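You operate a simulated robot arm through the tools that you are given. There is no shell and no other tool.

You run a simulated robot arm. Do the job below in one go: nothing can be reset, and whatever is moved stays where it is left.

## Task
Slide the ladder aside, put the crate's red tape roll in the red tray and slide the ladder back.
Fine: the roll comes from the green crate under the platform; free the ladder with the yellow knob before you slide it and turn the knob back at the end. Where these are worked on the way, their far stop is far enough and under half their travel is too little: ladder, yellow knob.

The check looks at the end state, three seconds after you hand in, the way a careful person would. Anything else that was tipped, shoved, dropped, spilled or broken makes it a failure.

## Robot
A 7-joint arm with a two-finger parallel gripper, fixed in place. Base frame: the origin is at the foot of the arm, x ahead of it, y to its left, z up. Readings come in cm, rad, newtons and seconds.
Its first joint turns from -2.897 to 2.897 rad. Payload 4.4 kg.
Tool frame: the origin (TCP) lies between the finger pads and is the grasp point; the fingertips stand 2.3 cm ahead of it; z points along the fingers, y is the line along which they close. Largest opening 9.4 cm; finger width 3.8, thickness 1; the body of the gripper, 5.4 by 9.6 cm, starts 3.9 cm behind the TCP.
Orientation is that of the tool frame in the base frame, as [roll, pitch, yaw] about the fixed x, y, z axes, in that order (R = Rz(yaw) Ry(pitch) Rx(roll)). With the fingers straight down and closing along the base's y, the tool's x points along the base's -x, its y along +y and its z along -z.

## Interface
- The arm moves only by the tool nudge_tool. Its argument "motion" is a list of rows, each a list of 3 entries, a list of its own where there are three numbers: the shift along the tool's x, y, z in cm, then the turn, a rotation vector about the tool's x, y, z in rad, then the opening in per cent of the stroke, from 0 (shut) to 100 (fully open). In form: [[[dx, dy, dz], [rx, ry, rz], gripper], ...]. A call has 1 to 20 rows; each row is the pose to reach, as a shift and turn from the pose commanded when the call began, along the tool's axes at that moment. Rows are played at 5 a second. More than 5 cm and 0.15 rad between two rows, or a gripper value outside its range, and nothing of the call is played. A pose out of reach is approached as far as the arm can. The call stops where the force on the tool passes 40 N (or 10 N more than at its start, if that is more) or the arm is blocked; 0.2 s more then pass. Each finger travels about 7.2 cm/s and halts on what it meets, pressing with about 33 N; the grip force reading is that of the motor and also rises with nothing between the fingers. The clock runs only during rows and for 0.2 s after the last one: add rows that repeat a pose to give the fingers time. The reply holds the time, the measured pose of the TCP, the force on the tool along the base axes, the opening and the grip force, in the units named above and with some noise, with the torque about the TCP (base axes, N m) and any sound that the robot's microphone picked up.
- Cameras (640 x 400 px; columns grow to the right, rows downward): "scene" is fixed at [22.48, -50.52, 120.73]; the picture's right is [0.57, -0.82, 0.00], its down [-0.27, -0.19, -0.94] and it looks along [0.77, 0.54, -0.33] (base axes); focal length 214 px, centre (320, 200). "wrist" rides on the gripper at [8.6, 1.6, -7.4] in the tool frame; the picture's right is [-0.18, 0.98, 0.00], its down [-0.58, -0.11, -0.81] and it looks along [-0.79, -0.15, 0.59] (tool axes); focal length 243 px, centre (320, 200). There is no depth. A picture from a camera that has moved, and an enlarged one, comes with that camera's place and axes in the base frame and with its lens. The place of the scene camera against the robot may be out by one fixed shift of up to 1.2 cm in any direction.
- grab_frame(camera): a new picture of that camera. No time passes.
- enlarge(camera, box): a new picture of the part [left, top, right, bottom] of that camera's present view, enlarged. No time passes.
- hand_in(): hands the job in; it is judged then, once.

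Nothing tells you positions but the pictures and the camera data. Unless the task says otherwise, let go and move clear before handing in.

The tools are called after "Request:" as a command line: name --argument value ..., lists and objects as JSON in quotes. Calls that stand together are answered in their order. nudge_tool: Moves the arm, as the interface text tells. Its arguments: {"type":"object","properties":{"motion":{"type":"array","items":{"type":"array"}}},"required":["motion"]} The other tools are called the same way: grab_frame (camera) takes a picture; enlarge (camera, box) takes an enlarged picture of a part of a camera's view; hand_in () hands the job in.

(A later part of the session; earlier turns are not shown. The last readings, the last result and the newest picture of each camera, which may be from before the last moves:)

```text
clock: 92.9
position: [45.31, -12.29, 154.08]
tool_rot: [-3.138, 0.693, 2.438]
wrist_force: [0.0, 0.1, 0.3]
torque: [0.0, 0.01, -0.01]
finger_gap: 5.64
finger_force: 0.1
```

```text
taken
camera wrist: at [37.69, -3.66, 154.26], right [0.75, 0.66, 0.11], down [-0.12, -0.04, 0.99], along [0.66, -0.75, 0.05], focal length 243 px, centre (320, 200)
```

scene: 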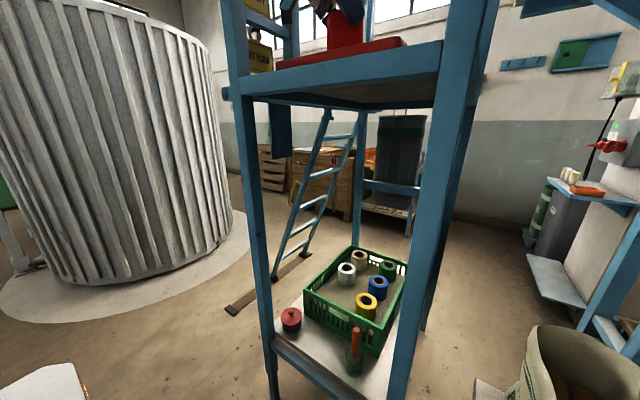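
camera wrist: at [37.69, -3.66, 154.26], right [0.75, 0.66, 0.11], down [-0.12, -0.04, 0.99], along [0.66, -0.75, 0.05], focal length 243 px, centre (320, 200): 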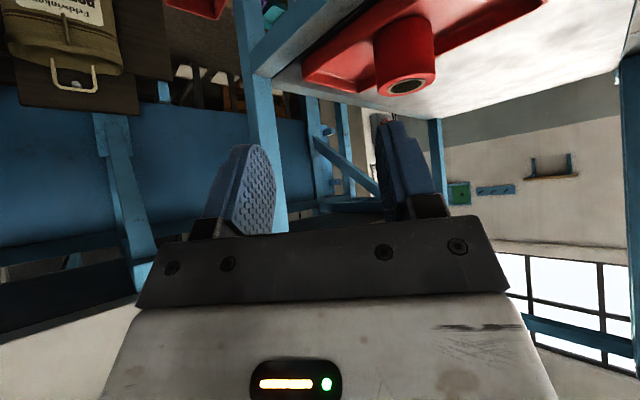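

The roll sits upright inside the tray. Now I'll go around the left post to the ladder side, turning the heading forward as I go.

Request:
nudge_tool --motion '[[[3.72, 2.15, 1.18], [-0.032, 0, -0.038], 60], [[7.44, 4.29, 2.36], [-0.064, 0, -0.077], 60], [[11.16, 6.44, 3.54], [-0.096, 0, -0.115], 60], [[14.9, 8.59, 4.71], [-0.128, 0, -0.154], 60], [[18.6, 10.74, 5.89], [-0.16, 0, -0.192], 60], [[22.3, 12.88, 7.07], [-0.192, 0, -0.231], 60], [[26.05, 15.03, 8.25], [-0.224, 0, -0.269], 60], [[29.8, 17.18, 9.43], [-0.255, 0, -0.307], 60], [[33.5, 19.3, 10.6], [-0.287, 0, -0.346], 60], [[37.2, 21.5, 11.8], [-0.319, 0, -0.384], 60], [[40.9, 23.6, 12.96], [-0.351, 0, -0.423], 60], [[44.7, 25.8, 14.1], [-0.383, 0, -0.461], 60], [[48.4, 27.9, 15.3], [-0.415, 0, -0.5], 60], [[52.1, 30.06, 16.5], [-0.447, 0, -0.538], 60], [[52.1, 30.06, 16.5], [-0.447, 0, -0.538], 60]]'

Request:
grab_frame --camera "scene"

Request:
grab_frame --camera "wrist"

```text
clock: 96.1
position: [42.29, 29.85, 107.31]
tool_rot: [-3.139, 0.691, 3.138]
wrist_force: [-0.5, 0.2, -0.1]
torque: [0.02, 0.01, 0.02]
finger_gap: 5.62
finger_force: 0.1
```

```text
taken
```

scene: 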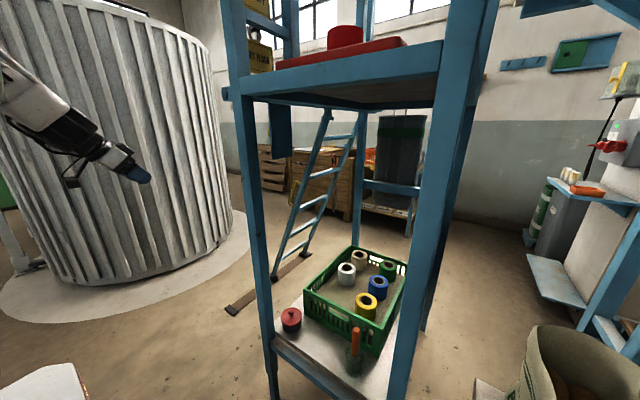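

```text
taken
camera wrist: at [30.9, 31.6, 107.72], right [0.15, 0.98, 0.12], down [-0.07, -0.11, 0.99], along [0.99, -0.15, 0.05], focal length 243 px, centre (320, 200)
```

wrist: 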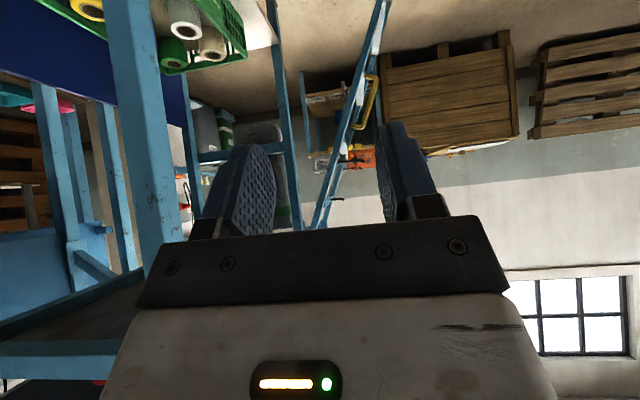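

The handle is in view and the arm has room. I'll extend to the ladder, blending into the same grasp orientation as before.

Request:
nudge_tool --motion '[[[-2.36, 0.41, 3.64], [0, 0, 0], 60], [[-4.72, 0.82, 7.28], [0, 0, 0], 60], [[-7.08, 1.23, 10.92], [0, 0, 0], 60], [[-9.44, 1.64, 14.56], [0, 0, 0], 60], [[-11.8, 2.05, 18.2], [0, 0, 0], 60], [[-14.16, 2.46, 21.84], [-0.022, -0.057, 0.032], 60], [[-16.52, 2.87, 25.48], [-0.044, -0.114, 0.064], 60], [[-18.88, 3.28, 29.12], [-0.066, -0.172, 0.095], 60], [[-21.24, 3.69, 32.76], [-0.088, -0.229, 0.127], 60], [[-23.6, 4.1, 36.4], [-0.11, -0.286, 0.159], 60], [[-25.96, 4.51, 40.04], [-0.131, -0.343, 0.191], 60], [[-28.32, 4.92, 43.68], [-0.153, -0.4, 0.222], 60], [[-30.68, 5.33, 47.32], [-0.175, -0.458, 0.254], 60], [[-33.04, 5.74, 50.96], [-0.197, -0.515, 0.286], 60], [[-35.4, 6.15, 54.6], [-0.219, -0.572, 0.318], 60], [[-35.4, 6.15, 54.6], [-0.219, -0.572, 0.318], 60]]'

Request:
grab_frame --camera "scene"

Request:
grab_frame --camera "wrist"

```text
clock: 99.5
position: [104.39, 35.38, 88.24]
tool_rot: [2.207, 1.093, 2.264]
wrist_force: [0.3, 0.1, 0.8]
torque: [-0.01, -0.01, -0.01]
finger_gap: 5.63
finger_force: 0.0
```

```text
taken
```

scene: 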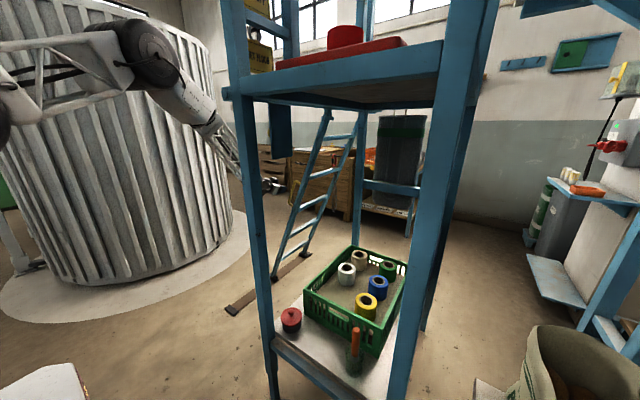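

```text
taken
camera wrist: at [94.72, 39.12, 83.42], right [0.06, 0.85, 0.53], down [-0.6, -0.39, 0.7], along [0.8, -0.35, 0.49], focal length 243 px, centre (320, 200)
```

wrist: 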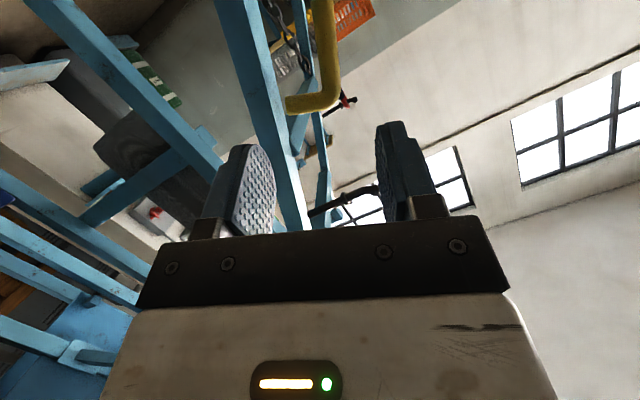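

I'm back in front of the handle, about half a centimetre off the earlier line. I'll correct that, advance onto the bar and close.

Request:
nudge_tool --motion '[[[0.62, 0.41, 0], [0, 0, 0], 60], [[0.62, 0.41, 3], [0, 0, 0], 60], [[0.62, 0.41, 6], [0, 0, 0], 60], [[0.62, 0.41, 9], [0, 0, 0], 60], [[0.62, 0.41, 12], [0, 0, 0], 60], [[0.62, 0.41, 14.7], [0, 0, 0], 60], [[0.62, 0.41, 14.7], [0, 0, 0], 60]]'

Request:
grab_frame --camera "wrist"

```text
clock: 101.1
position: [118.27, 37.61, 84.03]
tool_rot: [2.21, 1.093, 2.268]
wrist_force: [-1.2, 0.1, -0.7]
torque: [-0.01, 0.0, 0.03]
finger_gap: 5.66
finger_force: 0.1
```

```text
taken
camera wrist: at [108.62, 41.34, 79.02], right [0.06, 0.85, 0.53], down [-0.6, -0.39, 0.7], along [0.8, -0.35, 0.49], focal length 243 px, centre (320, 200)
```

wrist: 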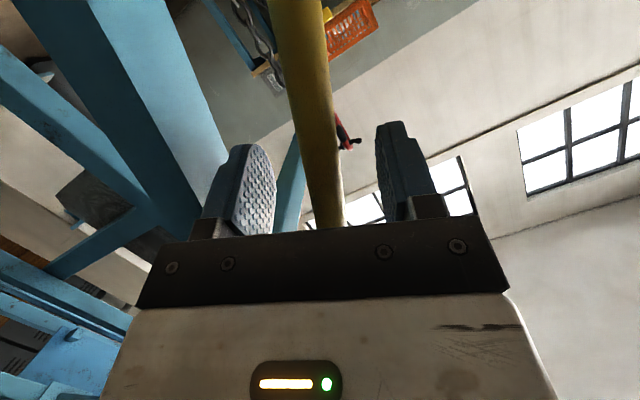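

Request:
nudge_tool --motion '[[[0, 0, 0], [0, 0, 0], 0], [[0, 0, 0], [0, 0, 0], 0], [[0, 0, 0], [0, 0, 0], 0], [[0, 0, 0], [0, 0, 0], 0]]'

```text
clock: 102.1
position: [118.28, 37.87, 84.08]
tool_rot: [2.207, 1.092, 2.267]
wrist_force: [6.0, 18.2, 1.1]
torque: [1.89, -0.06, 0.09]
finger_gap: 1.83
finger_force: 45.4
```

Gripped at 1.83. Now pulling the ladder back toward −x, slowly.

Request:
nudge_tool --motion '[[[0.02, 0.05, 0], [0, 0, 0], 0], [[0.17, 0.05, -0.48], [0, 0, 0], 0], [[0.31, 0.05, -0.96], [0, 0, 0], 0], [[0.46, 0.05, -1.44], [0, 0, 0], 0], [[0.61, 0.05, -1.92], [0, 0, 0], 0], [[0.75, 0.05, -2.4], [0, 0, 0], 0], [[0.9, 0.05, -2.87], [0, 0, 0], 0], [[1.05, 0.05, -3.35], [0, 0, 0], 0], [[1.19, 0.05, -3.83], [0, 0, 0], 0], [[1.34, 0.05, -4.31], [0, 0, 0], 0]]'

Request:
enlarge --camera "scene" --box '[160, 120, 320, 320]'

```text
clock: 103.6
position: [115.76, 37.7, 84.12]
tool_rot: [2.202, 1.094, 2.26]
wrist_force: [-4.6, 3.5, -0.1]
torque: [1.95, 0.23, 0.11]
finger_gap: 1.84
finger_force: 45.3
stopped in row 7: the force on the tool passed its limit at 41 N (the readings are from after the stop); the commanded pose is now the measured one
```

```text
2.00 times, centred on (240, 220) of scene
camera zoom: at [22.48, -50.52, 120.73], right [0.57, -0.82, 0.0], down [-0.27, -0.19, -0.94], along [0.77, 0.54, -0.33], focal length 429 px, centre (480, 160)
```

zoom: 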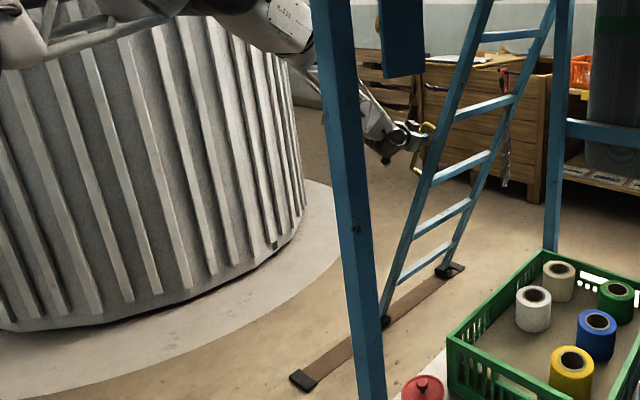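

Request:
nudge_tool --motion '[[[0.12, 0, -0.38], [0, 0, 0], 0], [[0.23, 0, -0.77], [0, 0, 0], 0], [[0.35, 0, -1.15], [0, 0, 0], 0], [[0.47, 0, -1.53], [0, 0, 0], 0], [[0.59, 0, -1.92], [0, 0, 0], 0], [[0.7, 0, -2.3], [0, 0, 0], 0], [[0.82, 0, -2.68], [0, 0, 0], 0], [[0.94, 0, -3.07], [0, 0, 0], 0], [[1.05, 0, -3.45], [0, 0, 0], 0], [[1.17, 0, -3.83], [0, 0, 0], 0]]'

Request:
grab_frame --camera "wrist"

Request:
enlarge --camera "scene" --box '[160, 120, 320, 320]'

```text
clock: 105.8
position: [111.77, 37.73, 83.99]
tool_rot: [2.204, 1.096, 2.263]
wrist_force: [3.8, 28.0, -5.4]
torque: [1.8, -0.31, 0.0]
finger_gap: 1.84
finger_force: 44.9
```

```text
taken
camera wrist: at [102.05, 41.44, 79.07], right [0.05, 0.85, 0.53], down [-0.6, -0.39, 0.69], along [0.8, -0.35, 0.49], focal length 243 px, centre (320, 200)
```

wrist: 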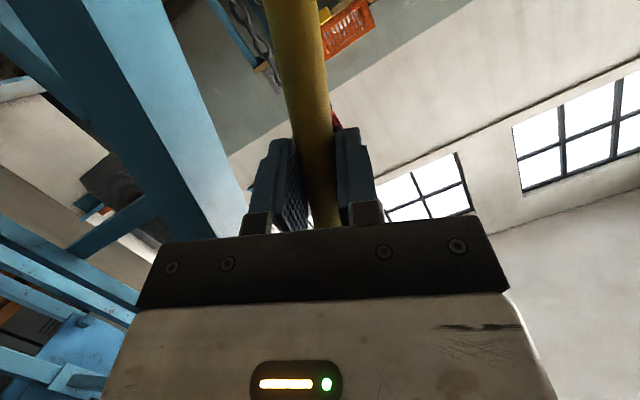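

```text
2.00 times, centred on (240, 220) of scene
camera zoom: at [22.48, -50.52, 120.73], right [0.57, -0.82, 0.0], down [-0.27, -0.19, -0.94], along [0.77, 0.54, -0.33], focal length 429 px, centre (480, 160)
```

zoom: 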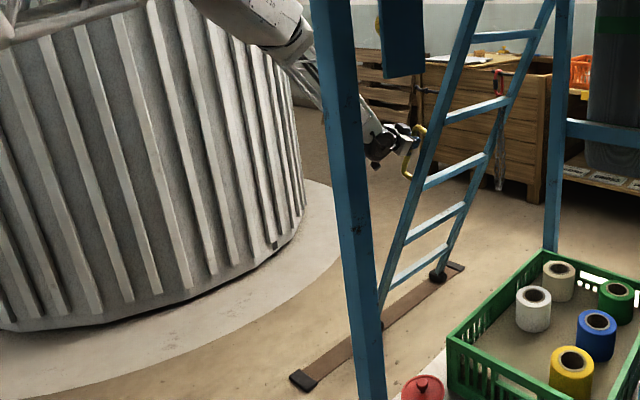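

The ladder follows the gripper. Trimming the side load and continuing.

Request:
nudge_tool --motion '[[[0.02, 0.07, 0.01], [0, 0, 0], 0], [[0.15, 0.07, -0.42], [0, 0, 0], 0], [[0.29, 0.07, -0.85], [0, 0, 0], 0], [[0.42, 0.07, -1.28], [0, 0, 0], 0], [[0.55, 0.07, -1.72], [0, 0, 0], 0], [[0.68, 0.07, -2.15], [0, 0, 0], 0], [[0.81, 0.07, -2.58], [0, 0, 0], 0], [[0.95, 0.07, -3.01], [0, 0, 0], 0], [[1.08, 0.07, -3.44], [0, 0, 0], 0], [[1.21, 0.07, -3.87], [0, 0, 0], 0], [[1.34, 0.07, -4.3], [0, 0, 0], 0], [[1.47, 0.07, -4.73], [0, 0, 0], 0]]'

```text
clock: 108.4
position: [106.7, 37.64, 84.07]
tool_rot: [2.2, 1.094, 2.258]
wrist_force: [3.7, -1.8, 0.2]
torque: [1.82, 0.5, 0.27]
finger_gap: 1.86
finger_force: 44.8
```

Request:
nudge_tool --motion '[[[0.13, 0, -0.43], [0, 0, 0], 0], [[0.26, 0, -0.86], [0, 0, 0], 0], [[0.4, 0, -1.29], [0, 0, 0], 0], [[0.53, 0, -1.72], [0, 0, 0], 0], [[0.66, 0, -2.15], [0, 0, 0], 0], [[0.79, 0, -2.59], [0, 0, 0], 0], [[0.92, 0, -3.02], [0, 0, 0], 0], [[1.05, 0, -3.45], [0, 0, 0], 0], [[1.18, 0, -3.88], [0, 0, 0], 0], [[1.32, 0, -4.31], [0, 0, 0], 0], [[1.45, 0, -4.74], [0, 0, 0], 0]]'

```text
clock: 110.8
position: [101.9, 37.66, 84.0]
tool_rot: [2.203, 1.095, 2.259]
wrist_force: [5.1, -31.5, 4.6]
torque: [1.67, -0.52, -0.49]
finger_gap: 1.87
finger_force: 45.0
```

Request:
nudge_tool --motion '[[[-0.03, -0.08, -0.01], [0, 0, 0], 0], [[0.1, -0.08, -0.44], [0, 0, 0], 0], [[0.23, -0.08, -0.87], [0, 0, 0], 0], [[0.36, -0.08, -1.3], [0, 0, 0], 0], [[0.49, -0.08, -1.73], [0, 0, 0], 0], [[0.63, -0.08, -2.17], [0, 0, 0], 0], [[0.76, -0.08, -2.6], [0, 0, 0], 0], [[0.89, -0.08, -3.03], [0, 0, 0], 0], [[1.02, -0.08, -3.46], [0, 0, 0], 0], [[1.15, -0.08, -3.89], [0, 0, 0], 0], [[1.28, -0.08, -4.32], [0, 0, 0], 0], [[1.42, -0.08, -4.75], [0, 0, 0], 0]]'

Request:
enlarge --camera "scene" --box '[160, 120, 320, 320]'

```text
clock: 113.4
position: [96.82, 37.72, 83.98]
tool_rot: [2.205, 1.094, 2.263]
wrist_force: [1.9, 11.3, -14.0]
torque: [1.8, 1.06, 0.65]
finger_gap: 1.85
finger_force: 44.9
```

```text
2.00 times, centred on (240, 220) of scene
camera zoom: at [22.48, -50.52, 120.73], right [0.57, -0.82, 0.0], down [-0.27, -0.19, -0.94], along [0.77, 0.54, -0.33], focal length 429 px, centre (480, 160)
```

zoom: 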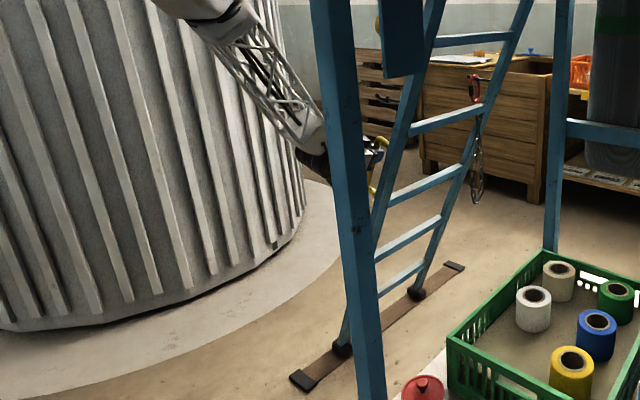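

Request:
nudge_tool --motion '[[[0.03, 0, 0.01], [0, 0, 0], 0], [[0.16, 0, -0.42], [0, 0, 0], 0], [[0.29, 0, -0.85], [0, 0, 0], 0], [[0.42, 0, -1.28], [0, 0, 0], 0], [[0.55, 0, -1.72], [0, 0, 0], 0], [[0.69, 0, -2.15], [0, 0, 0], 0], [[0.82, 0, -2.58], [0, 0, 0], 0], [[0.95, 0, -3.01], [0, 0, 0], 0], [[1.08, 0, -3.44], [0, 0, 0], 0], [[1.21, 0, -3.87], [0, 0, 0], 0], [[1.34, 0, -4.3], [0, 0, 0], 0], [[1.48, 0, -4.73], [0, 0, 0], 0]]'

```text
clock: 116.0
position: [92.02, 37.66, 84.04]
tool_rot: [2.198, 1.094, 2.257]
wrist_force: [4.7, -9.2, 18.1]
torque: [1.76, -0.08, -0.04]
finger_gap: 1.84
finger_force: 45.4
```

Request:
nudge_tool --motion '[[[-0.03, 0, 0], [0, 0, 0], 0], [[0.1, 0, -0.43], [0, 0, 0], 0], [[0.23, 0, -0.86], [0, 0, 0], 0], [[0.36, 0, -1.29], [0, 0, 0], 0], [[0.49, 0, -1.72], [0, 0, 0], 0], [[0.63, 0, -2.15], [0, 0, 0], 0], [[0.76, 0, -2.59], [0, 0, 0], 0], [[0.89, 0, -3.02], [0, 0, 0], 0], [[1.02, 0, -3.45], [0, 0, 0], 0], [[1.15, 0, -3.88], [0, 0, 0], 0]]'

Request:
enlarge --camera "scene" --box '[160, 120, 320, 320]'

```text
clock: 118.2
position: [87.85, 37.78, 84.12]
tool_rot: [2.203, 1.094, 2.261]
wrist_force: [0.3, 7.8, 11.2]
torque: [1.82, -0.76, -0.3]
finger_gap: 1.86
finger_force: 44.7
```

```text
2.00 times, centred on (240, 220) of scene
camera zoom: at [22.48, -50.52, 120.73], right [0.57, -0.82, 0.0], down [-0.27, -0.19, -0.94], along [0.77, 0.54, -0.33], focal length 429 px, centre (480, 160)
```

zoom: 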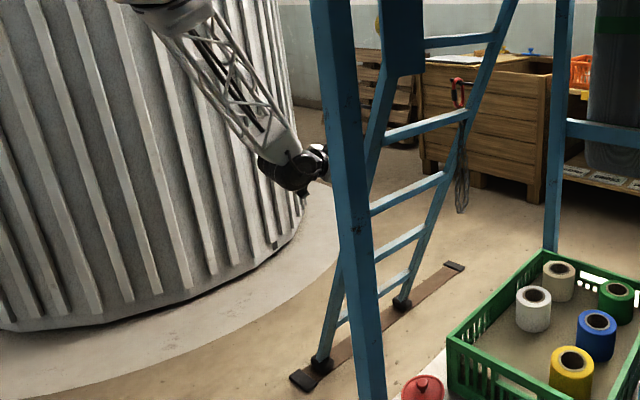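

Almost home, with about 1.5–2 cm left. Finishing in small steps until I feel the stop.

Request:
nudge_tool --motion '[[[0.06, 0.02, -0.29], [0, 0, 0], 0], [[0.15, 0.02, -0.58], [0, 0, 0], 0], [[0.24, 0.02, -0.86], [0, 0, 0], 0], [[0.32, 0.02, -1.15], [0, 0, 0], 0], [[0.41, 0.02, -1.44], [0, 0, 0], 0], [[0.5, 0.02, -1.72], [0, 0, 0], 0], [[0.59, 0.02, -2.01], [0, 0, 0], 0], [[0.67, 0.02, -2.3], [0, 0, 0], 0]]'

Request:
enlarge --camera "scene" --box '[160, 120, 320, 320]'

```text
clock: 119.6
position: [86.2, 37.79, 84.05]
tool_rot: [2.197, 1.096, 2.258]
wrist_force: [9.7, 8.7, -5.5]
torque: [1.91, -0.02, -0.07]
finger_gap: 1.82
finger_force: 44.5
stopped in row 6: the force on the tool passed its limit at 48 N (the readings are from after the stop); the commanded pose is now the measured one
```

```text
2.00 times, centred on (240, 220) of scene
camera zoom: at [22.48, -50.52, 120.73], right [0.57, -0.82, 0.0], down [-0.27, -0.19, -0.94], along [0.77, 0.54, -0.33], focal length 429 px, centre (480, 160)
```

zoom: 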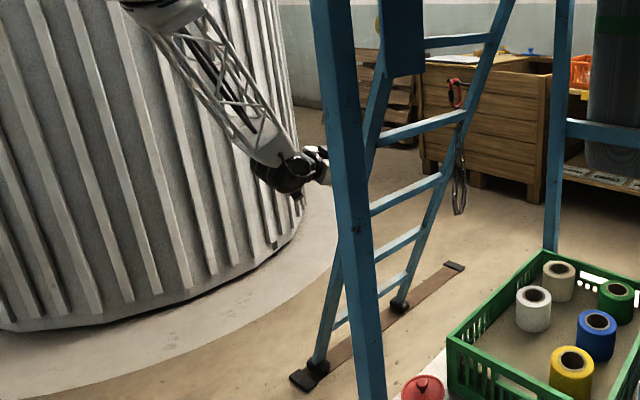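

That looks like the original position. One more light pull to confirm it's on the stop.

Request:
nudge_tool --motion '[[[0.06, 0.02, -0.1], [0, 0, 0], 0], [[0.09, 0.02, -0.19], [0, 0, 0], 0], [[0.12, 0.02, -0.29], [0, 0, 0], 0], [[0.15, 0.02, -0.38], [0, 0, 0], 0], [[0.18, 0.02, -0.48], [0, 0, 0], 0]]'

```text
clock: 120.8
position: [85.59, 37.66, 84.15]
tool_rot: [2.197, 1.096, 2.254]
wrist_force: [32.2, -8.5, 2.7]
torque: [1.76, -0.15, -0.14]
finger_gap: 1.88
finger_force: 44.5
```

A steady 32 N confirms the near stop. Releasing the handle and backing away.

Request:
nudge_tool --motion '[[[-0.03, 0, 0.09], [0, 0, 0], 0], [[-0.03, 0, 0.09], [0, 0, 0], 60], [[-0.03, 0, 0.09], [0, 0, 0], 60], [[-0.03, 0, 0.09], [0, 0, 0], 60], [[-0.03, 0, 0.09], [0, 0, 0], 60], [[-0.03, 0, -2.5], [0, 0, 0], 60], [[-0.03, 0, -6], [0, 0, 0], 60], [[-0.03, 0, -10], [0, 0, 0], 60]]'

Request:
grab_frame --camera "scene"

Request:
grab_frame --camera "wrist"

```text
clock: 122.6
position: [76.13, 36.71, 86.64]
tool_rot: [2.2, 1.095, 2.26]
wrist_force: [-0.2, 0.3, -0.4]
torque: [0.01, 0.01, -0.01]
finger_gap: 5.64
finger_force: 0.0
```

```text
taken
```

scene: 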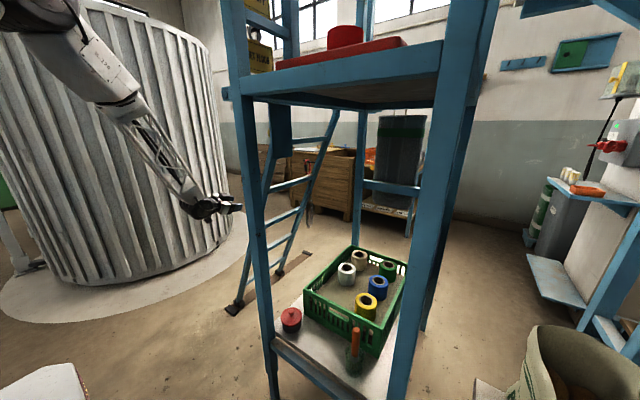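

```text
taken
camera wrist: at [66.44, 40.45, 81.68], right [0.05, 0.85, 0.53], down [-0.6, -0.39, 0.69], along [0.8, -0.35, 0.49], focal length 243 px, centre (320, 200)
```

wrist: 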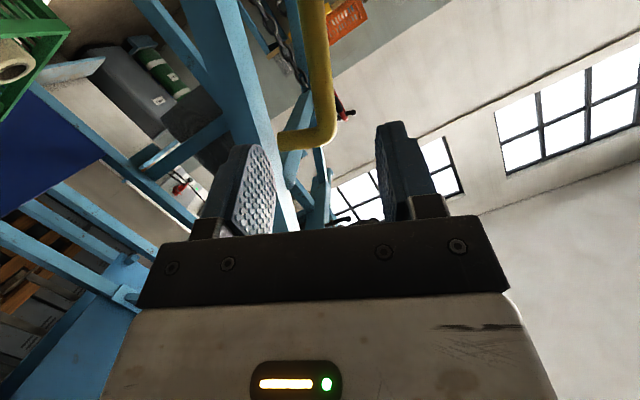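

The ladder is back at its original spot. Now for the knob: I'll rise away from the ladder and re-orient via the tool-down pose I used before.

Request:
nudge_tool --motion '[[[-1.21, 0.5, -0.87], [0.091, 0.053, 0.084], 60], [[-2.42, 1.01, -1.74], [0.183, 0.106, 0.168], 60], [[-3.62, 1.51, -2.61], [0.274, 0.159, 0.252], 60], [[-4.83, 2.01, -3.48], [0.365, 0.212, 0.337], 60], [[-6.04, 2.52, -4.35], [0.457, 0.265, 0.421], 60], [[-7.25, 3.02, -5.22], [0.548, 0.318, 0.505], 60], [[-8.45, 3.52, -6.08], [0.639, 0.371, 0.589], 60], [[-9.66, 4.02, -6.95], [0.73, 0.424, 0.673], 60], [[-10.87, 4.53, -7.82], [0.822, 0.477, 0.757], 60], [[-12.08, 5.03, -8.69], [0.913, 0.53, 0.842], 60], [[-13.28, 5.53, -9.56], [1.004, 0.583, 0.926], 60], [[-14.49, 6.04, -10.43], [1.096, 0.636, 1.01], 60], [[-15.7, 6.54, -11.3], [1.187, 0.689, 1.094], 60], [[-15.7, 6.54, -11.3], [1.187, 0.689, 1.094], 60]]'

Request:
grab_frame --camera "scene"

Request:
grab_frame --camera "wrist"

```text
clock: 125.6
position: [69.64, 35.51, 101.56]
tool_rot: [2.965, 0.139, 1.685]
wrist_force: [0.7, -1.1, 0.1]
torque: [0.0, -0.01, 0.01]
finger_gap: 5.67
finger_force: 0.0
out of reach, approached as far as the arm can: row 11, 12, 13, 14
```

```text
taken
```

scene: 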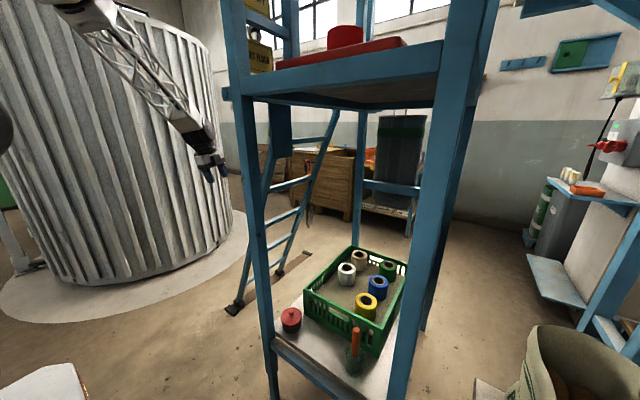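

```text
taken
camera wrist: at [68.81, 45.16, 107.95], right [0.98, -0.05, 0.2], down [-0.19, -0.49, 0.85], along [0.06, -0.87, -0.49], focal length 243 px, centre (320, 200)
```

wrist: 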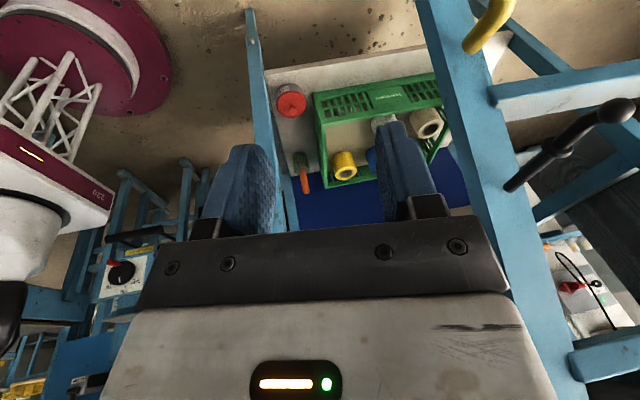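

A wrist-rotation limit stopped this turn direction. I'll come at the knob from the natural orientation instead and turn it back in two shorter bites. First, back to the plain tool-down pose, clear of the ladder.

Request:
nudge_tool --motion '[[[0.01, -0.68, -1.09], [0.004, 0.022, -0.131], 60], [[0.02, -1.36, -2.18], [0.008, 0.044, -0.261], 60], [[0.04, -2.04, -3.27], [0.012, 0.066, -0.392], 60], [[0.05, -2.72, -4.36], [0.016, 0.088, -0.523], 60], [[0.06, -3.4, -5.45], [0.02, 0.11, -0.654], 60], [[0.07, -4.08, -6.55], [0.023, 0.131, -0.784], 60], [[0.08, -4.76, -7.64], [0.027, 0.153, -0.915], 60], [[0.09, -5.44, -8.73], [0.031, 0.175, -1.046], 60], [[0.11, -6.12, -9.82], [0.035, 0.197, -1.177], 60], [[0.12, -6.8, -10.9], [0.039, 0.219, -1.307], 60], [[0.13, -7.48, -12], [0.043, 0.241, -1.438], 60], [[0.13, -7.48, -12], [0.043, 0.241, -1.438], 60]]'

Request:
grab_frame --camera "wrist"

```text
clock: 128.2
position: [49.9, 29.91, 97.3]
tool_rot: [-3.021, 0.138, 3.12]
wrist_force: [-1.4, 0.4, -0.7]
torque: [0.0, -0.05, -0.02]
finger_gap: 5.67
finger_force: 0.0
out of reach, approached as far as the arm can: row 1, 2, 3, 4, 5, 6, 7, 8, 9, 10, 11, 12
```

```text
taken
camera wrist: at [40.42, 32.54, 103.36], right [0.22, 0.97, -0.09], down [0.46, -0.02, 0.89], along [0.86, -0.24, -0.45], focal length 243 px, centre (320, 200)
```

wrist: 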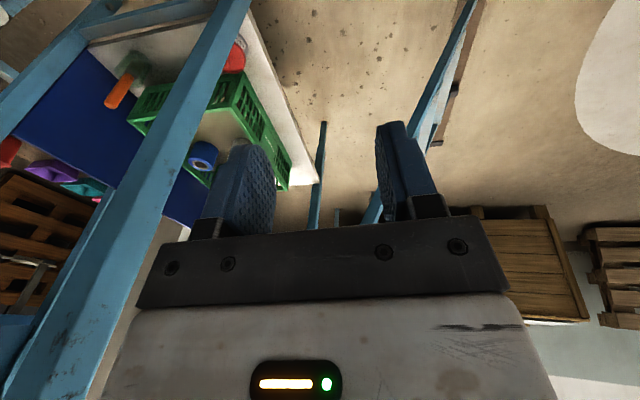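

Request:
grab_frame --camera "scene"

Request:
nudge_tool --motion '[[[0, 0, 0], [0.05, -0.05, 0], 60], [[0, 0, 0], [0.1, -0.1, 0], 60], [[0, 0, 0], [0.1, -0.1, 0], 60]]'

```text
taken
```

scene: 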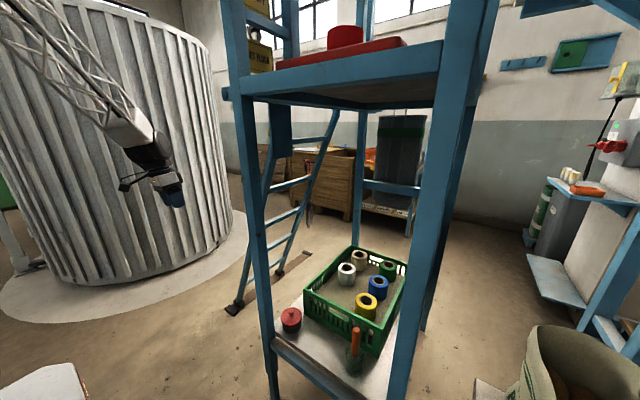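

```text
clock: 129.0
position: [50.5, 29.8, 97.17]
tool_rot: [-2.92, 0.241, 3.137]
wrist_force: [-0.5, 0.3, -0.3]
torque: [0.03, 0.0, -0.01]
finger_gap: 5.65
finger_force: 0.0
```

Request:
nudge_tool --motion '[[[0, 0, 0], [-0.07, 0.08, 0], 60], [[0, 0, 0], [-0.14, 0.16, 0], 60], [[0, 0, 0], [-0.22, 0.24, 0], 60], [[0, 0, 0], [-0.22, 0.24, 0], 60]]'

Request:
grab_frame --camera "scene"

```text
clock: 130.0
position: [50.79, 29.56, 97.08]
tool_rot: [-3.02, 0.134, 3.112]
wrist_force: [-0.3, 0.0, 1.0]
torque: [-0.02, -0.02, 0.02]
finger_gap: 5.64
finger_force: 0.1
out of reach, approached as far as the arm can: row 2, 3, 4
```

```text
taken
```

scene: 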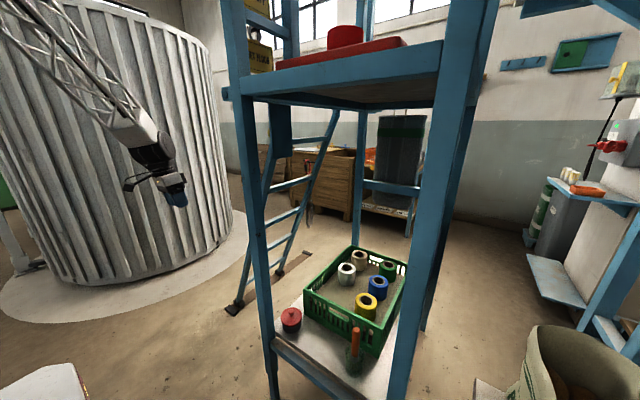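

The wrist is stuck on the wrong side of its bend after the ladder work, so it can't point straight down. I'll tilt the tool outward through alignment with the forearm to free it.

Request:
nudge_tool --motion '[[[0, 0, 0], [-0.016, -0.1, 0], 60], [[0, 0, 0], [-0.032, -0.2, 0], 60], [[0, 0, 0], [-0.048, -0.3, 0], 60], [[0, 0, 0], [-0.064, -0.4, 0], 60], [[0, 0, 0], [-0.08, -0.5, 0], 60], [[0, 0, 0], [-0.096, -0.6, 0], 60], [[0, 0, 0], [-0.112, -0.7, 0], 60]]'

Request:
grab_frame --camera "scene"

```text
clock: 131.6
position: [50.93, 29.57, 97.27]
tool_rot: [-3.109, 0.835, -3.11]
wrist_force: [-0.9, -1.1, -0.1]
torque: [-0.01, 0.01, -0.02]
finger_gap: 5.67
finger_force: 0.2
```

```text
taken
```

scene: 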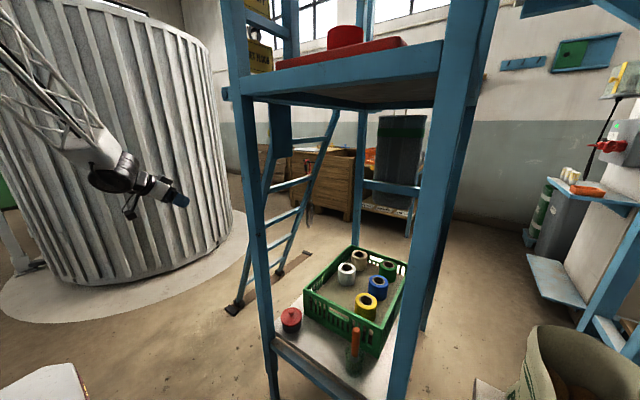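

The tilt went through with no limit. Next I'll swing the tool round to the right, toward −y, while moving up toward the knob side.

Request:
nudge_tool --motion '[[[-1.9, 0.67, -0.4], [0.099, 0, 0.089], 60], [[-3.8, 1.33, -0.8], [0.198, 0, 0.179], 60], [[-5.7, 2, -1.1], [0.296, 0, 0.268], 60], [[-7.6, 2.67, -1.5], [0.395, 0, 0.358], 60], [[-9.6, 3.33, -1.9], [0.494, 0, 0.447], 60], [[-11.5, 4, -2.3], [0.593, 0, 0.537], 60], [[-13.4, 4.67, -2.6], [0.691, 0, 0.626], 60], [[-15.3, 5.33, -3], [0.79, 0, 0.716], 60], [[-17.2, 6, -3.4], [0.889, 0, 0.805], 60], [[-17.2, 6, -3.4], [0.889, 0, 0.805], 60]]'

Request:
grab_frame --camera "scene"

Request:
grab_frame --camera "wrist"

```text
clock: 133.8
position: [60.17, 35.94, 112.01]
tool_rot: [-3.127, 0.854, 1.961]
wrist_force: [-0.2, 0.5, -0.2]
torque: [-0.01, -0.03, -0.01]
finger_gap: 5.66
finger_force: 0.0
```

```text
taken
```

scene: 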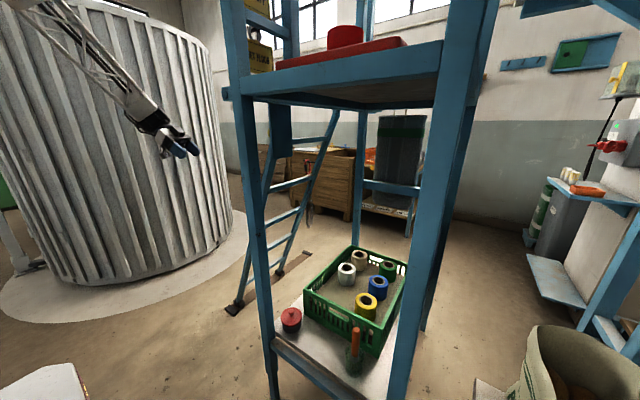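

```text
taken
camera wrist: at [57.46, 46.96, 110.56], right [0.96, 0.25, 0.13], down [-0.18, 0.17, 0.97], along [0.22, -0.95, 0.21], focal length 243 px, centre (320, 200)
```

wrist: 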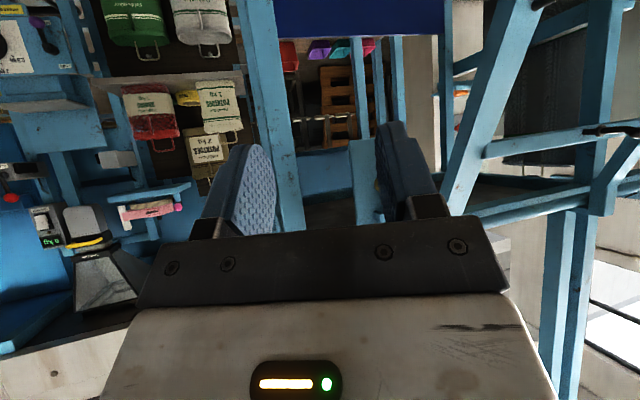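

Free again, now heading −68°. Next I'll level out to face the knob squarely (−y) at a standoff.

Request:
nudge_tool --motion '[[[-1.73, 1.5, 0.52], [0.053, -0.101, 0.02], 60], [[-3.46, 3, 1.05], [0.107, -0.202, 0.04], 60], [[-5.19, 4.5, 1.57], [0.16, -0.303, 0.06], 60], [[-6.91, 6, 2.1], [0.213, -0.405, 0.08], 60], [[-8.64, 7.5, 2.62], [0.266, -0.506, 0.1], 60], [[-10.4, 9, 3.15], [0.32, -0.607, 0.12], 60], [[-12.1, 10.5, 3.67], [0.373, -0.708, 0.14], 60], [[-12.1, 10.5, 3.67], [0.373, -0.708, 0.14], 60]]'

Request:
grab_frame --camera "scene"

Request:
grab_frame --camera "wrist"

```text
clock: 135.6
position: [73.1, 30.56, 118.26]
tool_rot: [-2.774, 1.522, 1.955]
wrist_force: [0.6, -1.2, 0.4]
torque: [0.02, 0.0, -0.05]
finger_gap: 5.62
finger_force: 0.2
out of reach, approached as far as the arm can: row 7, 8
```

```text
taken
```

scene: 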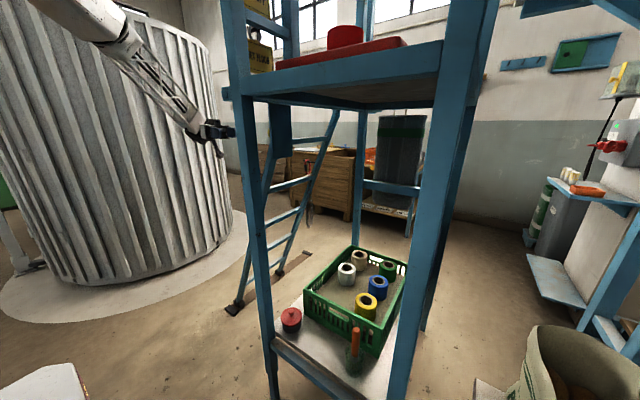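

```text
taken
camera wrist: at [74.36, 38.39, 110.03], right [0.99, 0.01, 0.17], down [-0.11, 0.78, 0.62], along [-0.13, -0.63, 0.77], focal length 243 px, centre (320, 200)
```

wrist: 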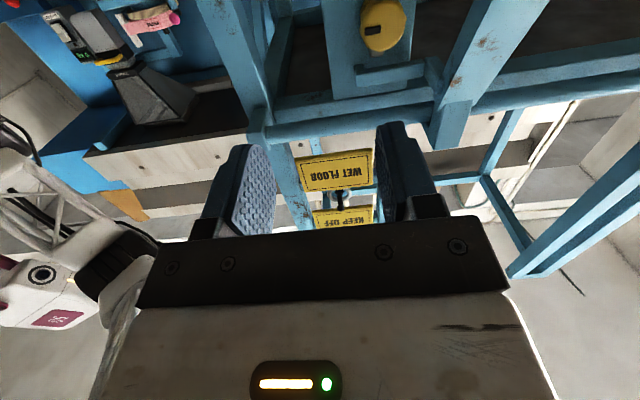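

Nearly square on the knob now. I'll move to the standoff right in front of it and look.

Request:
nudge_tool --motion '[[[-0.2, 1.5, 2.6], [0.003, -0.012, 0], 60], [[-0.4, 3, 5.2], [0.006, -0.024, 0], 60], [[-0.6, 4.5, 7.9], [0.009, -0.036, 0], 60], [[-0.88, 6, 10.5], [0.012, -0.048, 0], 60], [[-0.88, 6, 10.5], [0.012, -0.048, 0], 60]]'

Request:
grab_frame --camera "wrist"

Request:
enlarge --camera "wrist" --box '[200, 0, 440, 150]'

Request:
enlarge --camera "scene" --box '[190, 70, 318, 150]'

```text
clock: 136.8
position: [79.2, 19.99, 118.58]
tool_rot: [-1.473, 1.551, -3.04]
wrist_force: [-0.3, 0.1, -0.1]
torque: [-0.02, 0.05, -0.01]
finger_gap: 5.63
finger_force: 0.0
```

```text
taken
camera wrist: at [80.62, 27.34, 109.93], right [0.99, 0.0, 0.17], down [-0.1, 0.81, 0.58], along [-0.13, -0.59, 0.8], focal length 243 px, centre (320, 200)
```

wrist: 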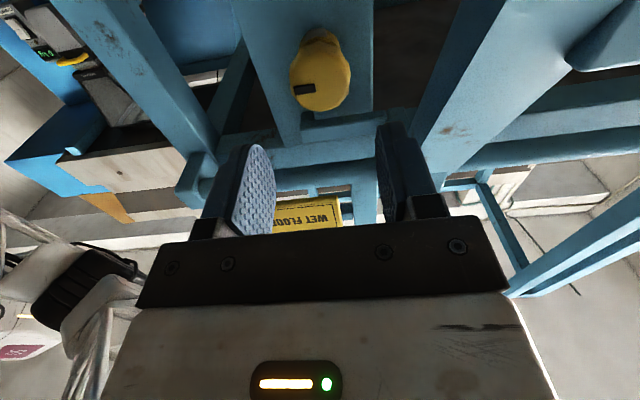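

```text
2.67 times, centred on (320, 75) of wrist
camera zoom: at [80.62, 27.34, 109.93], right [0.99, 0.0, 0.17], down [-0.1, 0.81, 0.58], along [-0.13, -0.59, 0.8], focal length 647 px, centre (320, 533)
```

zoom: 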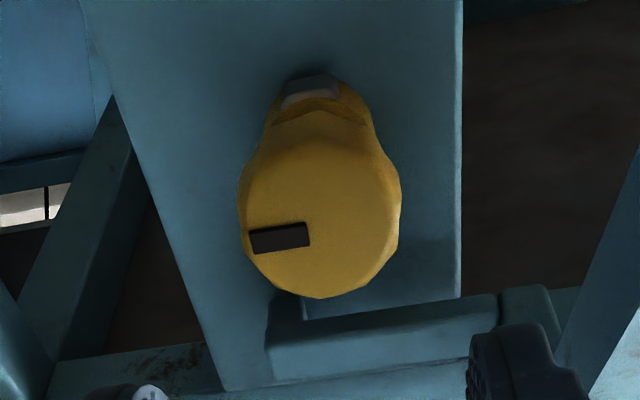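

```text
5.00 times, centred on (254, 110) of scene
camera zoom: at [22.48, -50.52, 120.73], right [0.57, -0.82, 0.0], down [-0.27, -0.19, -0.94], along [0.77, 0.54, -0.33], focal length 1072 px, centre (650, 650)
```

zoom: 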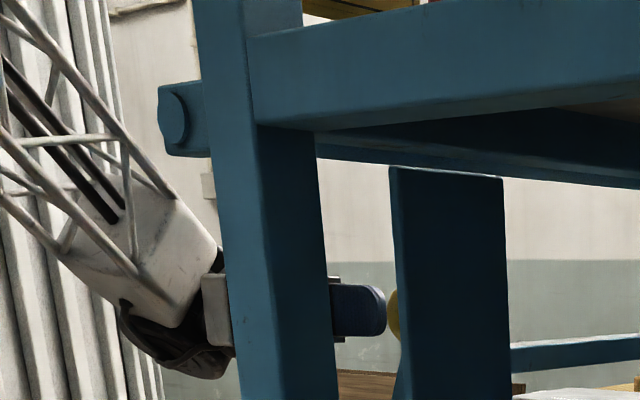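

The tool is square-on and centred on the knob; the pointer points to −x and the ladder tongue is back at x≈76.2 as before. Moving in and gripping.

Request:
nudge_tool --motion '[[[0, 0, 2.5], [0, 0, 0], 60], [[0, 0, 5], [0, 0, 0], 60], [[0, 0, 7], [0, 0, 0], 60], [[0, 0, 8.5], [0, 0, 0], 60], [[0, 0, 8.5], [0, 0, 0], 60]]'

Request:
enlarge --camera "wrist" --box '[200, 60, 440, 210]'

```text
clock: 138.0
position: [79.21, 11.42, 118.56]
tool_rot: [-1.464, 1.553, -3.03]
wrist_force: [-1.5, 1.0, -1.0]
torque: [0.02, -0.03, 0.0]
finger_gap: 5.65
finger_force: 0.0
```

```text
2.67 times, centred on (320, 135) of wrist
camera zoom: at [80.57, 18.89, 109.96], right [0.99, 0.0, 0.17], down [-0.1, 0.81, 0.58], along [-0.13, -0.59, 0.8], focal length 647 px, centre (320, 373)
```

zoom: 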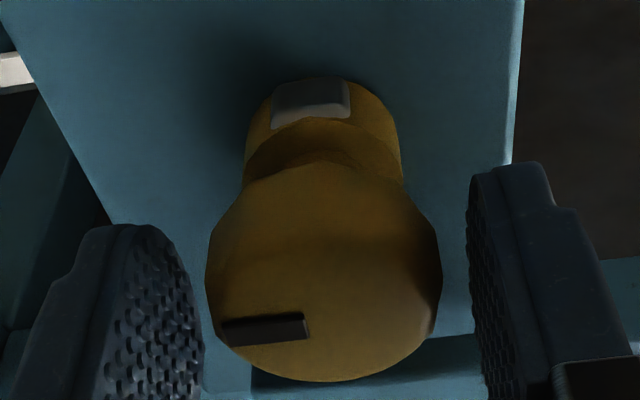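

Request:
nudge_tool --motion '[[[0, 0, 0], [0, 0, 0], 0], [[0, 0, 0], [0, 0, 0], 0], [[0, 0, 0], [0, 0, 0], 0], [[0, 0, 0], [0, 0, 0], 0]]'

```text
clock: 139.0
position: [79.05, 11.36, 118.5]
tool_rot: [-1.475, 1.554, -3.044]
wrist_force: [40.6, -4.5, 3.8]
torque: [-0.21, -0.01, 0.1]
finger_gap: 4.2
finger_force: 45.3
```

Request:
nudge_tool --motion '[[[0, 0.08, 0], [0, 0, 0], 0], [[0, 0.14, 0], [0, 0, 0], 0]]'

```text
clock: 139.6
position: [79.14, 11.47, 118.57]
tool_rot: [-1.466, 1.552, -3.034]
wrist_force: [-3.6, -4.2, 4.7]
torque: [0.76, 0.01, -0.27]
finger_gap: 4.2
finger_force: 45.3
```

Side force relieved. Now turning the knob back (−tool z) in small increments.

Request:
nudge_tool --motion '[[[0, 0, 0], [0, 0, -0.07], 0], [[0, 0, 0], [0, 0, -0.14], 0], [[0, 0, 0], [0, 0, -0.21], 0]]'

Request:
grab_frame --camera "wrist"

```text
clock: 140.4
position: [79.1, 11.37, 118.48]
tool_rot: [-1.563, 1.341, -3.127]
wrist_force: [-18.9, 6.6, 11.7]
torque: [0.91, -0.01, -0.67]
finger_gap: 4.17
finger_force: 45.3
```

```text
taken
camera wrist: at [78.82, 18.88, 109.83], right [1.0, 0.0, -0.04], down [0.02, 0.81, 0.59], along [0.04, -0.59, 0.81], focal length 243 px, centre (320, 200)
```

wrist: 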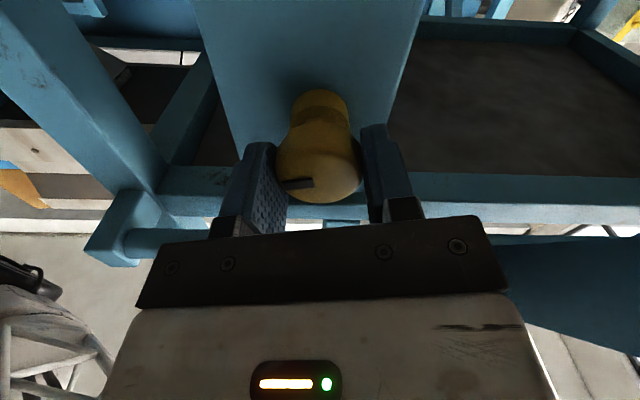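

Request:
nudge_tool --motion '[[[-0.01, -0.06, 0], [0, 0, -0.08], 0], [[-0.01, -0.06, 0], [0, 0, -0.16], 0], [[-0.01, -0.06, 0], [0, 0, -0.24], 0]]'

```text
clock: 141.2
position: [79.27, 11.46, 118.53]
tool_rot: [-1.567, 1.103, -3.133]
wrist_force: [12.8, 17.3, 11.9]
torque: [0.42, -0.01, -0.24]
finger_gap: 4.19
finger_force: 45.2
```

Request:
nudge_tool --motion '[[[-0.04, 0.02, -0.04], [0, 0, -0.09], 0], [[-0.04, 0.02, -0.04], [0, 0, -0.18], 0], [[-0.04, 0.02, -0.04], [0, 0, -0.27], 0]]'

```text
clock: 142.0
position: [79.27, 11.42, 118.58]
tool_rot: [-1.568, 0.832, -3.134]
wrist_force: [7.4, 19.8, 7.5]
torque: [-0.04, 0.0, -0.17]
finger_gap: 4.18
finger_force: 44.9
```

Request:
nudge_tool --motion '[[[-0.02, 0.01, -0.04], [0, 0, -0.09], 0], [[-0.02, 0.01, -0.04], [0, 0, -0.18], 0], [[-0.02, 0.01, -0.04], [0, 0, -0.27], 0]]'

```text
clock: 142.8
position: [79.29, 11.44, 118.4]
tool_rot: [-1.569, 0.559, -3.138]
wrist_force: [-5.6, -4.3, -1.5]
torque: [-0.41, 0.0, 1.09]
finger_gap: 4.17
finger_force: 45.1
```

Request:
nudge_tool --motion '[[[0, 0, 0], [0, 0, -0.09], 0], [[0, 0, 0], [0, 0, -0.18], 0], [[0, 0, 0], [0, 0, -0.27], 0]]'

Request:
grab_frame --camera "wrist"

```text
clock: 143.6
position: [79.31, 11.46, 118.46]
tool_rot: [-1.569, 0.292, -3.137]
wrist_force: [6.5, -29.4, -6.8]
torque: [0.31, -0.05, -0.26]
finger_gap: 4.18
finger_force: 45.0
```

```text
taken
camera wrist: at [71.42, 18.86, 114.56], right [0.46, 0.0, -0.89], down [0.52, 0.81, 0.27], along [0.72, -0.59, 0.37], focal length 243 px, centre (320, 200)
```

wrist: 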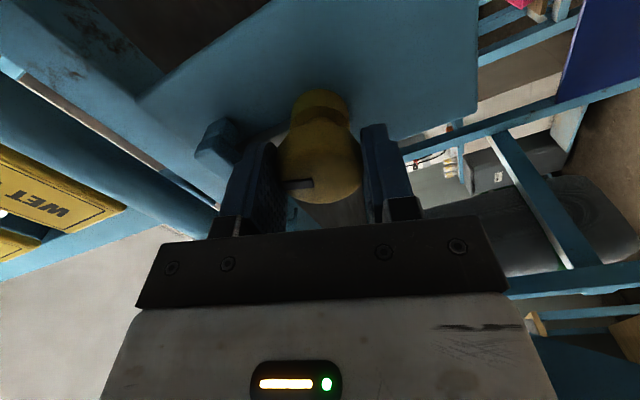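

The mark sits where it was at first grip relative to the gripper, so about 0.29 rad remains. Relieving the y load and finishing the turn gently.

Request:
nudge_tool --motion '[[[0, 0, 0.07], [0, 0, -0.06], 0], [[0, 0, 0.07], [0, 0, -0.12], 0], [[0, 0, 0.07], [0, 0, -0.18], 0]]'

Request:
nudge_tool --motion '[[[0, 0, 0], [0, 0, -0.05], 0], [[0, 0, 0], [0, 0, -0.1], 0], [[0, 0, 0], [0, 0, -0.15], 0]]'

Request:
grab_frame --camera "wrist"

```text
clock: 144.4
position: [79.28, 11.48, 118.59]
tool_rot: [-1.57, 0.111, -3.137]
wrist_force: [15.8, -14.7, -18.3]
torque: [0.7, -0.01, -0.05]
finger_gap: 4.19
finger_force: 45.2
```

```text
clock: 145.0
position: [79.18, 11.34, 118.45]
tool_rot: [-1.569, 0.02, -3.136]
wrist_force: [11.0, -8.2, -4.6]
torque: [0.37, 0.0, -0.07]
finger_gap: 4.18
finger_force: 44.6
stopped in row 3: the force on the tool passed its limit at 41 N (the readings are from after the stop); the commanded pose is now the measured one
```

```text
taken
camera wrist: at [70.62, 18.87, 116.77], right [0.2, 0.0, -0.98], down [0.58, 0.81, 0.12], along [0.79, -0.59, 0.17], focal length 243 px, centre (320, 200)
```

wrist: 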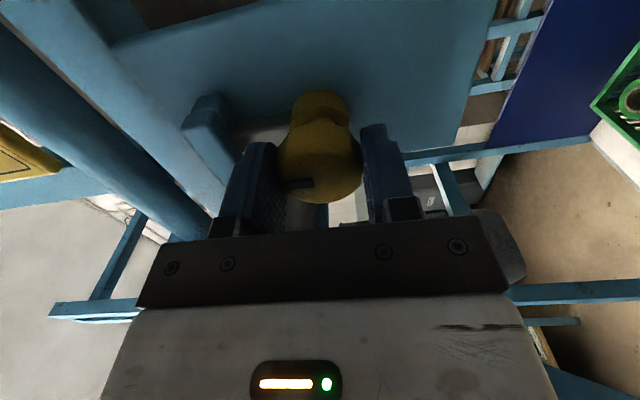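

θ is about 0.02, nearly the original angle. One more gentle push to make sure it's on its stop.

Request:
nudge_tool --motion '[[[-0.04, 0, 0.02], [0, 0, -0.03], 0], [[-0.04, 0, 0.02], [0, 0, -0.06], 0], [[-0.04, 0, 0.02], [0, 0, -0.09], 0], [[-0.04, 0, 0.02], [0, 0, -0.12], 0]]'

Request:
grab_frame --camera "wrist"

```text
clock: 146.0
position: [79.26, 11.49, 118.45]
tool_rot: [-1.569, -0.099, -3.139]
wrist_force: [0.1, -4.1, -3.8]
torque: [0.15, -0.47, 0.01]
finger_gap: 4.19
finger_force: 45.1
```

```text
taken
camera wrist: at [70.43, 18.88, 117.82], right [0.09, 0.0, -1.0], down [0.59, 0.81, 0.05], along [0.81, -0.59, 0.07], focal length 243 px, centre (320, 200)
```

wrist: 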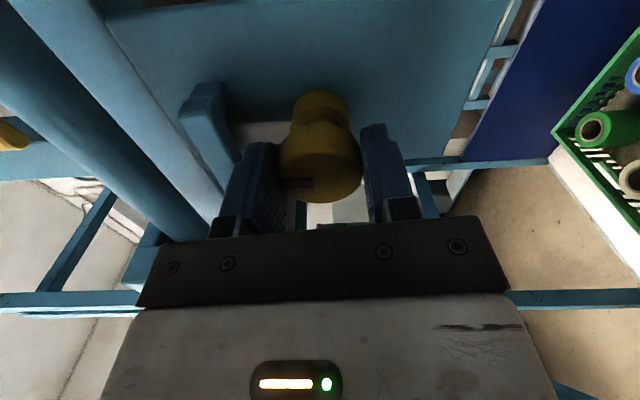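

Request:
nudge_tool --motion '[[[0, 0, 0], [0, 0, -0.03], 0], [[0, 0, 0], [0, 0, -0.06], 0], [[0, 0, 0], [0, 0, -0.08], 0]]'

```text
clock: 146.8
position: [79.28, 11.49, 118.51]
tool_rot: [-1.569, -0.178, -3.14]
wrist_force: [0.4, 8.7, 1.0]
torque: [0.32, -0.94, 0.25]
finger_gap: 4.16
finger_force: 44.9
```

Torque is building at −0.94 N·m, so the knob is on its locked stop. Opening here and backing straight out.

Request:
nudge_tool --motion '[[[0, 0, 0], [0, 0, 0], 62], [[0, 0, 0], [0, 0, 0], 62], [[0, 0, 0], [0, 0, 0], 62], [[0, 0, -2], [0, 0, 0], 62], [[0, 0, -5], [0, 0, 0], 62], [[0, 0, -9], [0, 0, 0], 62]]'

Request:
grab_frame --camera "wrist"

Request:
enlarge --camera "wrist" --box '[200, 20, 440, 170]'

Request:
grab_frame --camera "scene"

```text
clock: 148.2
position: [79.49, 20.4, 118.32]
tool_rot: [-1.569, -0.178, -3.14]
wrist_force: [-0.5, 0.4, 0.0]
torque: [0.03, 0.0, 0.0]
finger_gap: 5.82
finger_force: 0.0
```

```text
taken
camera wrist: at [70.57, 27.82, 118.29], right [0.01, 0.0, -1.0], down [0.59, 0.81, 0.0], along [0.81, -0.59, 0.01], focal length 243 px, centre (320, 200)
```

wrist: 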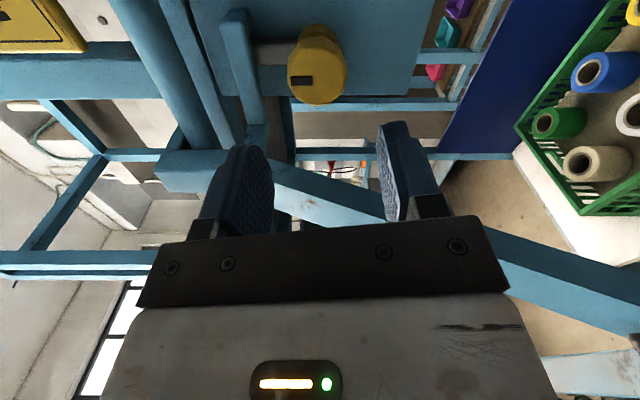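

```text
2.67 times, centred on (320, 95) of wrist
camera zoom: at [70.57, 27.82, 118.29], right [0.01, 0.0, -1.0], down [0.59, 0.81, 0.0], along [0.81, -0.59, 0.01], focal length 647 px, centre (320, 480)
```

zoom: 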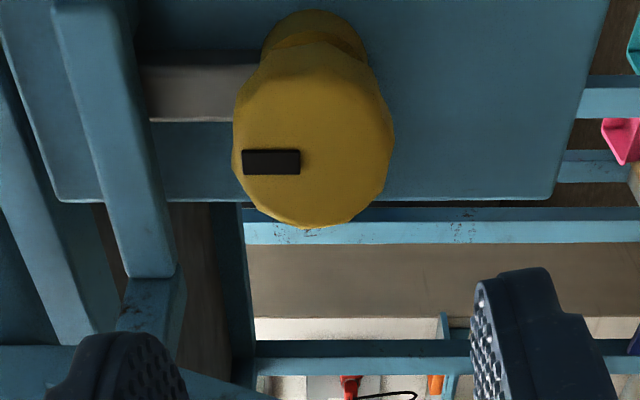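

```text
taken
```

scene: 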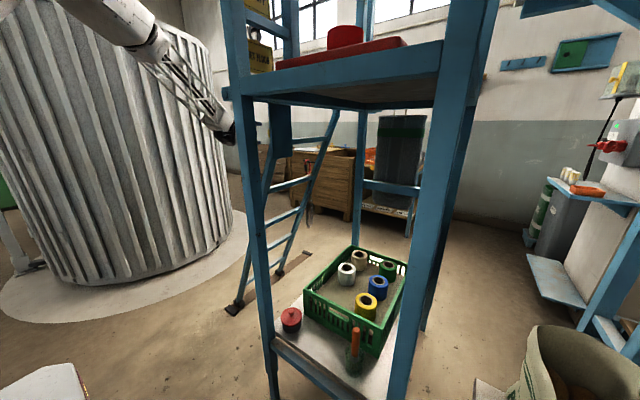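

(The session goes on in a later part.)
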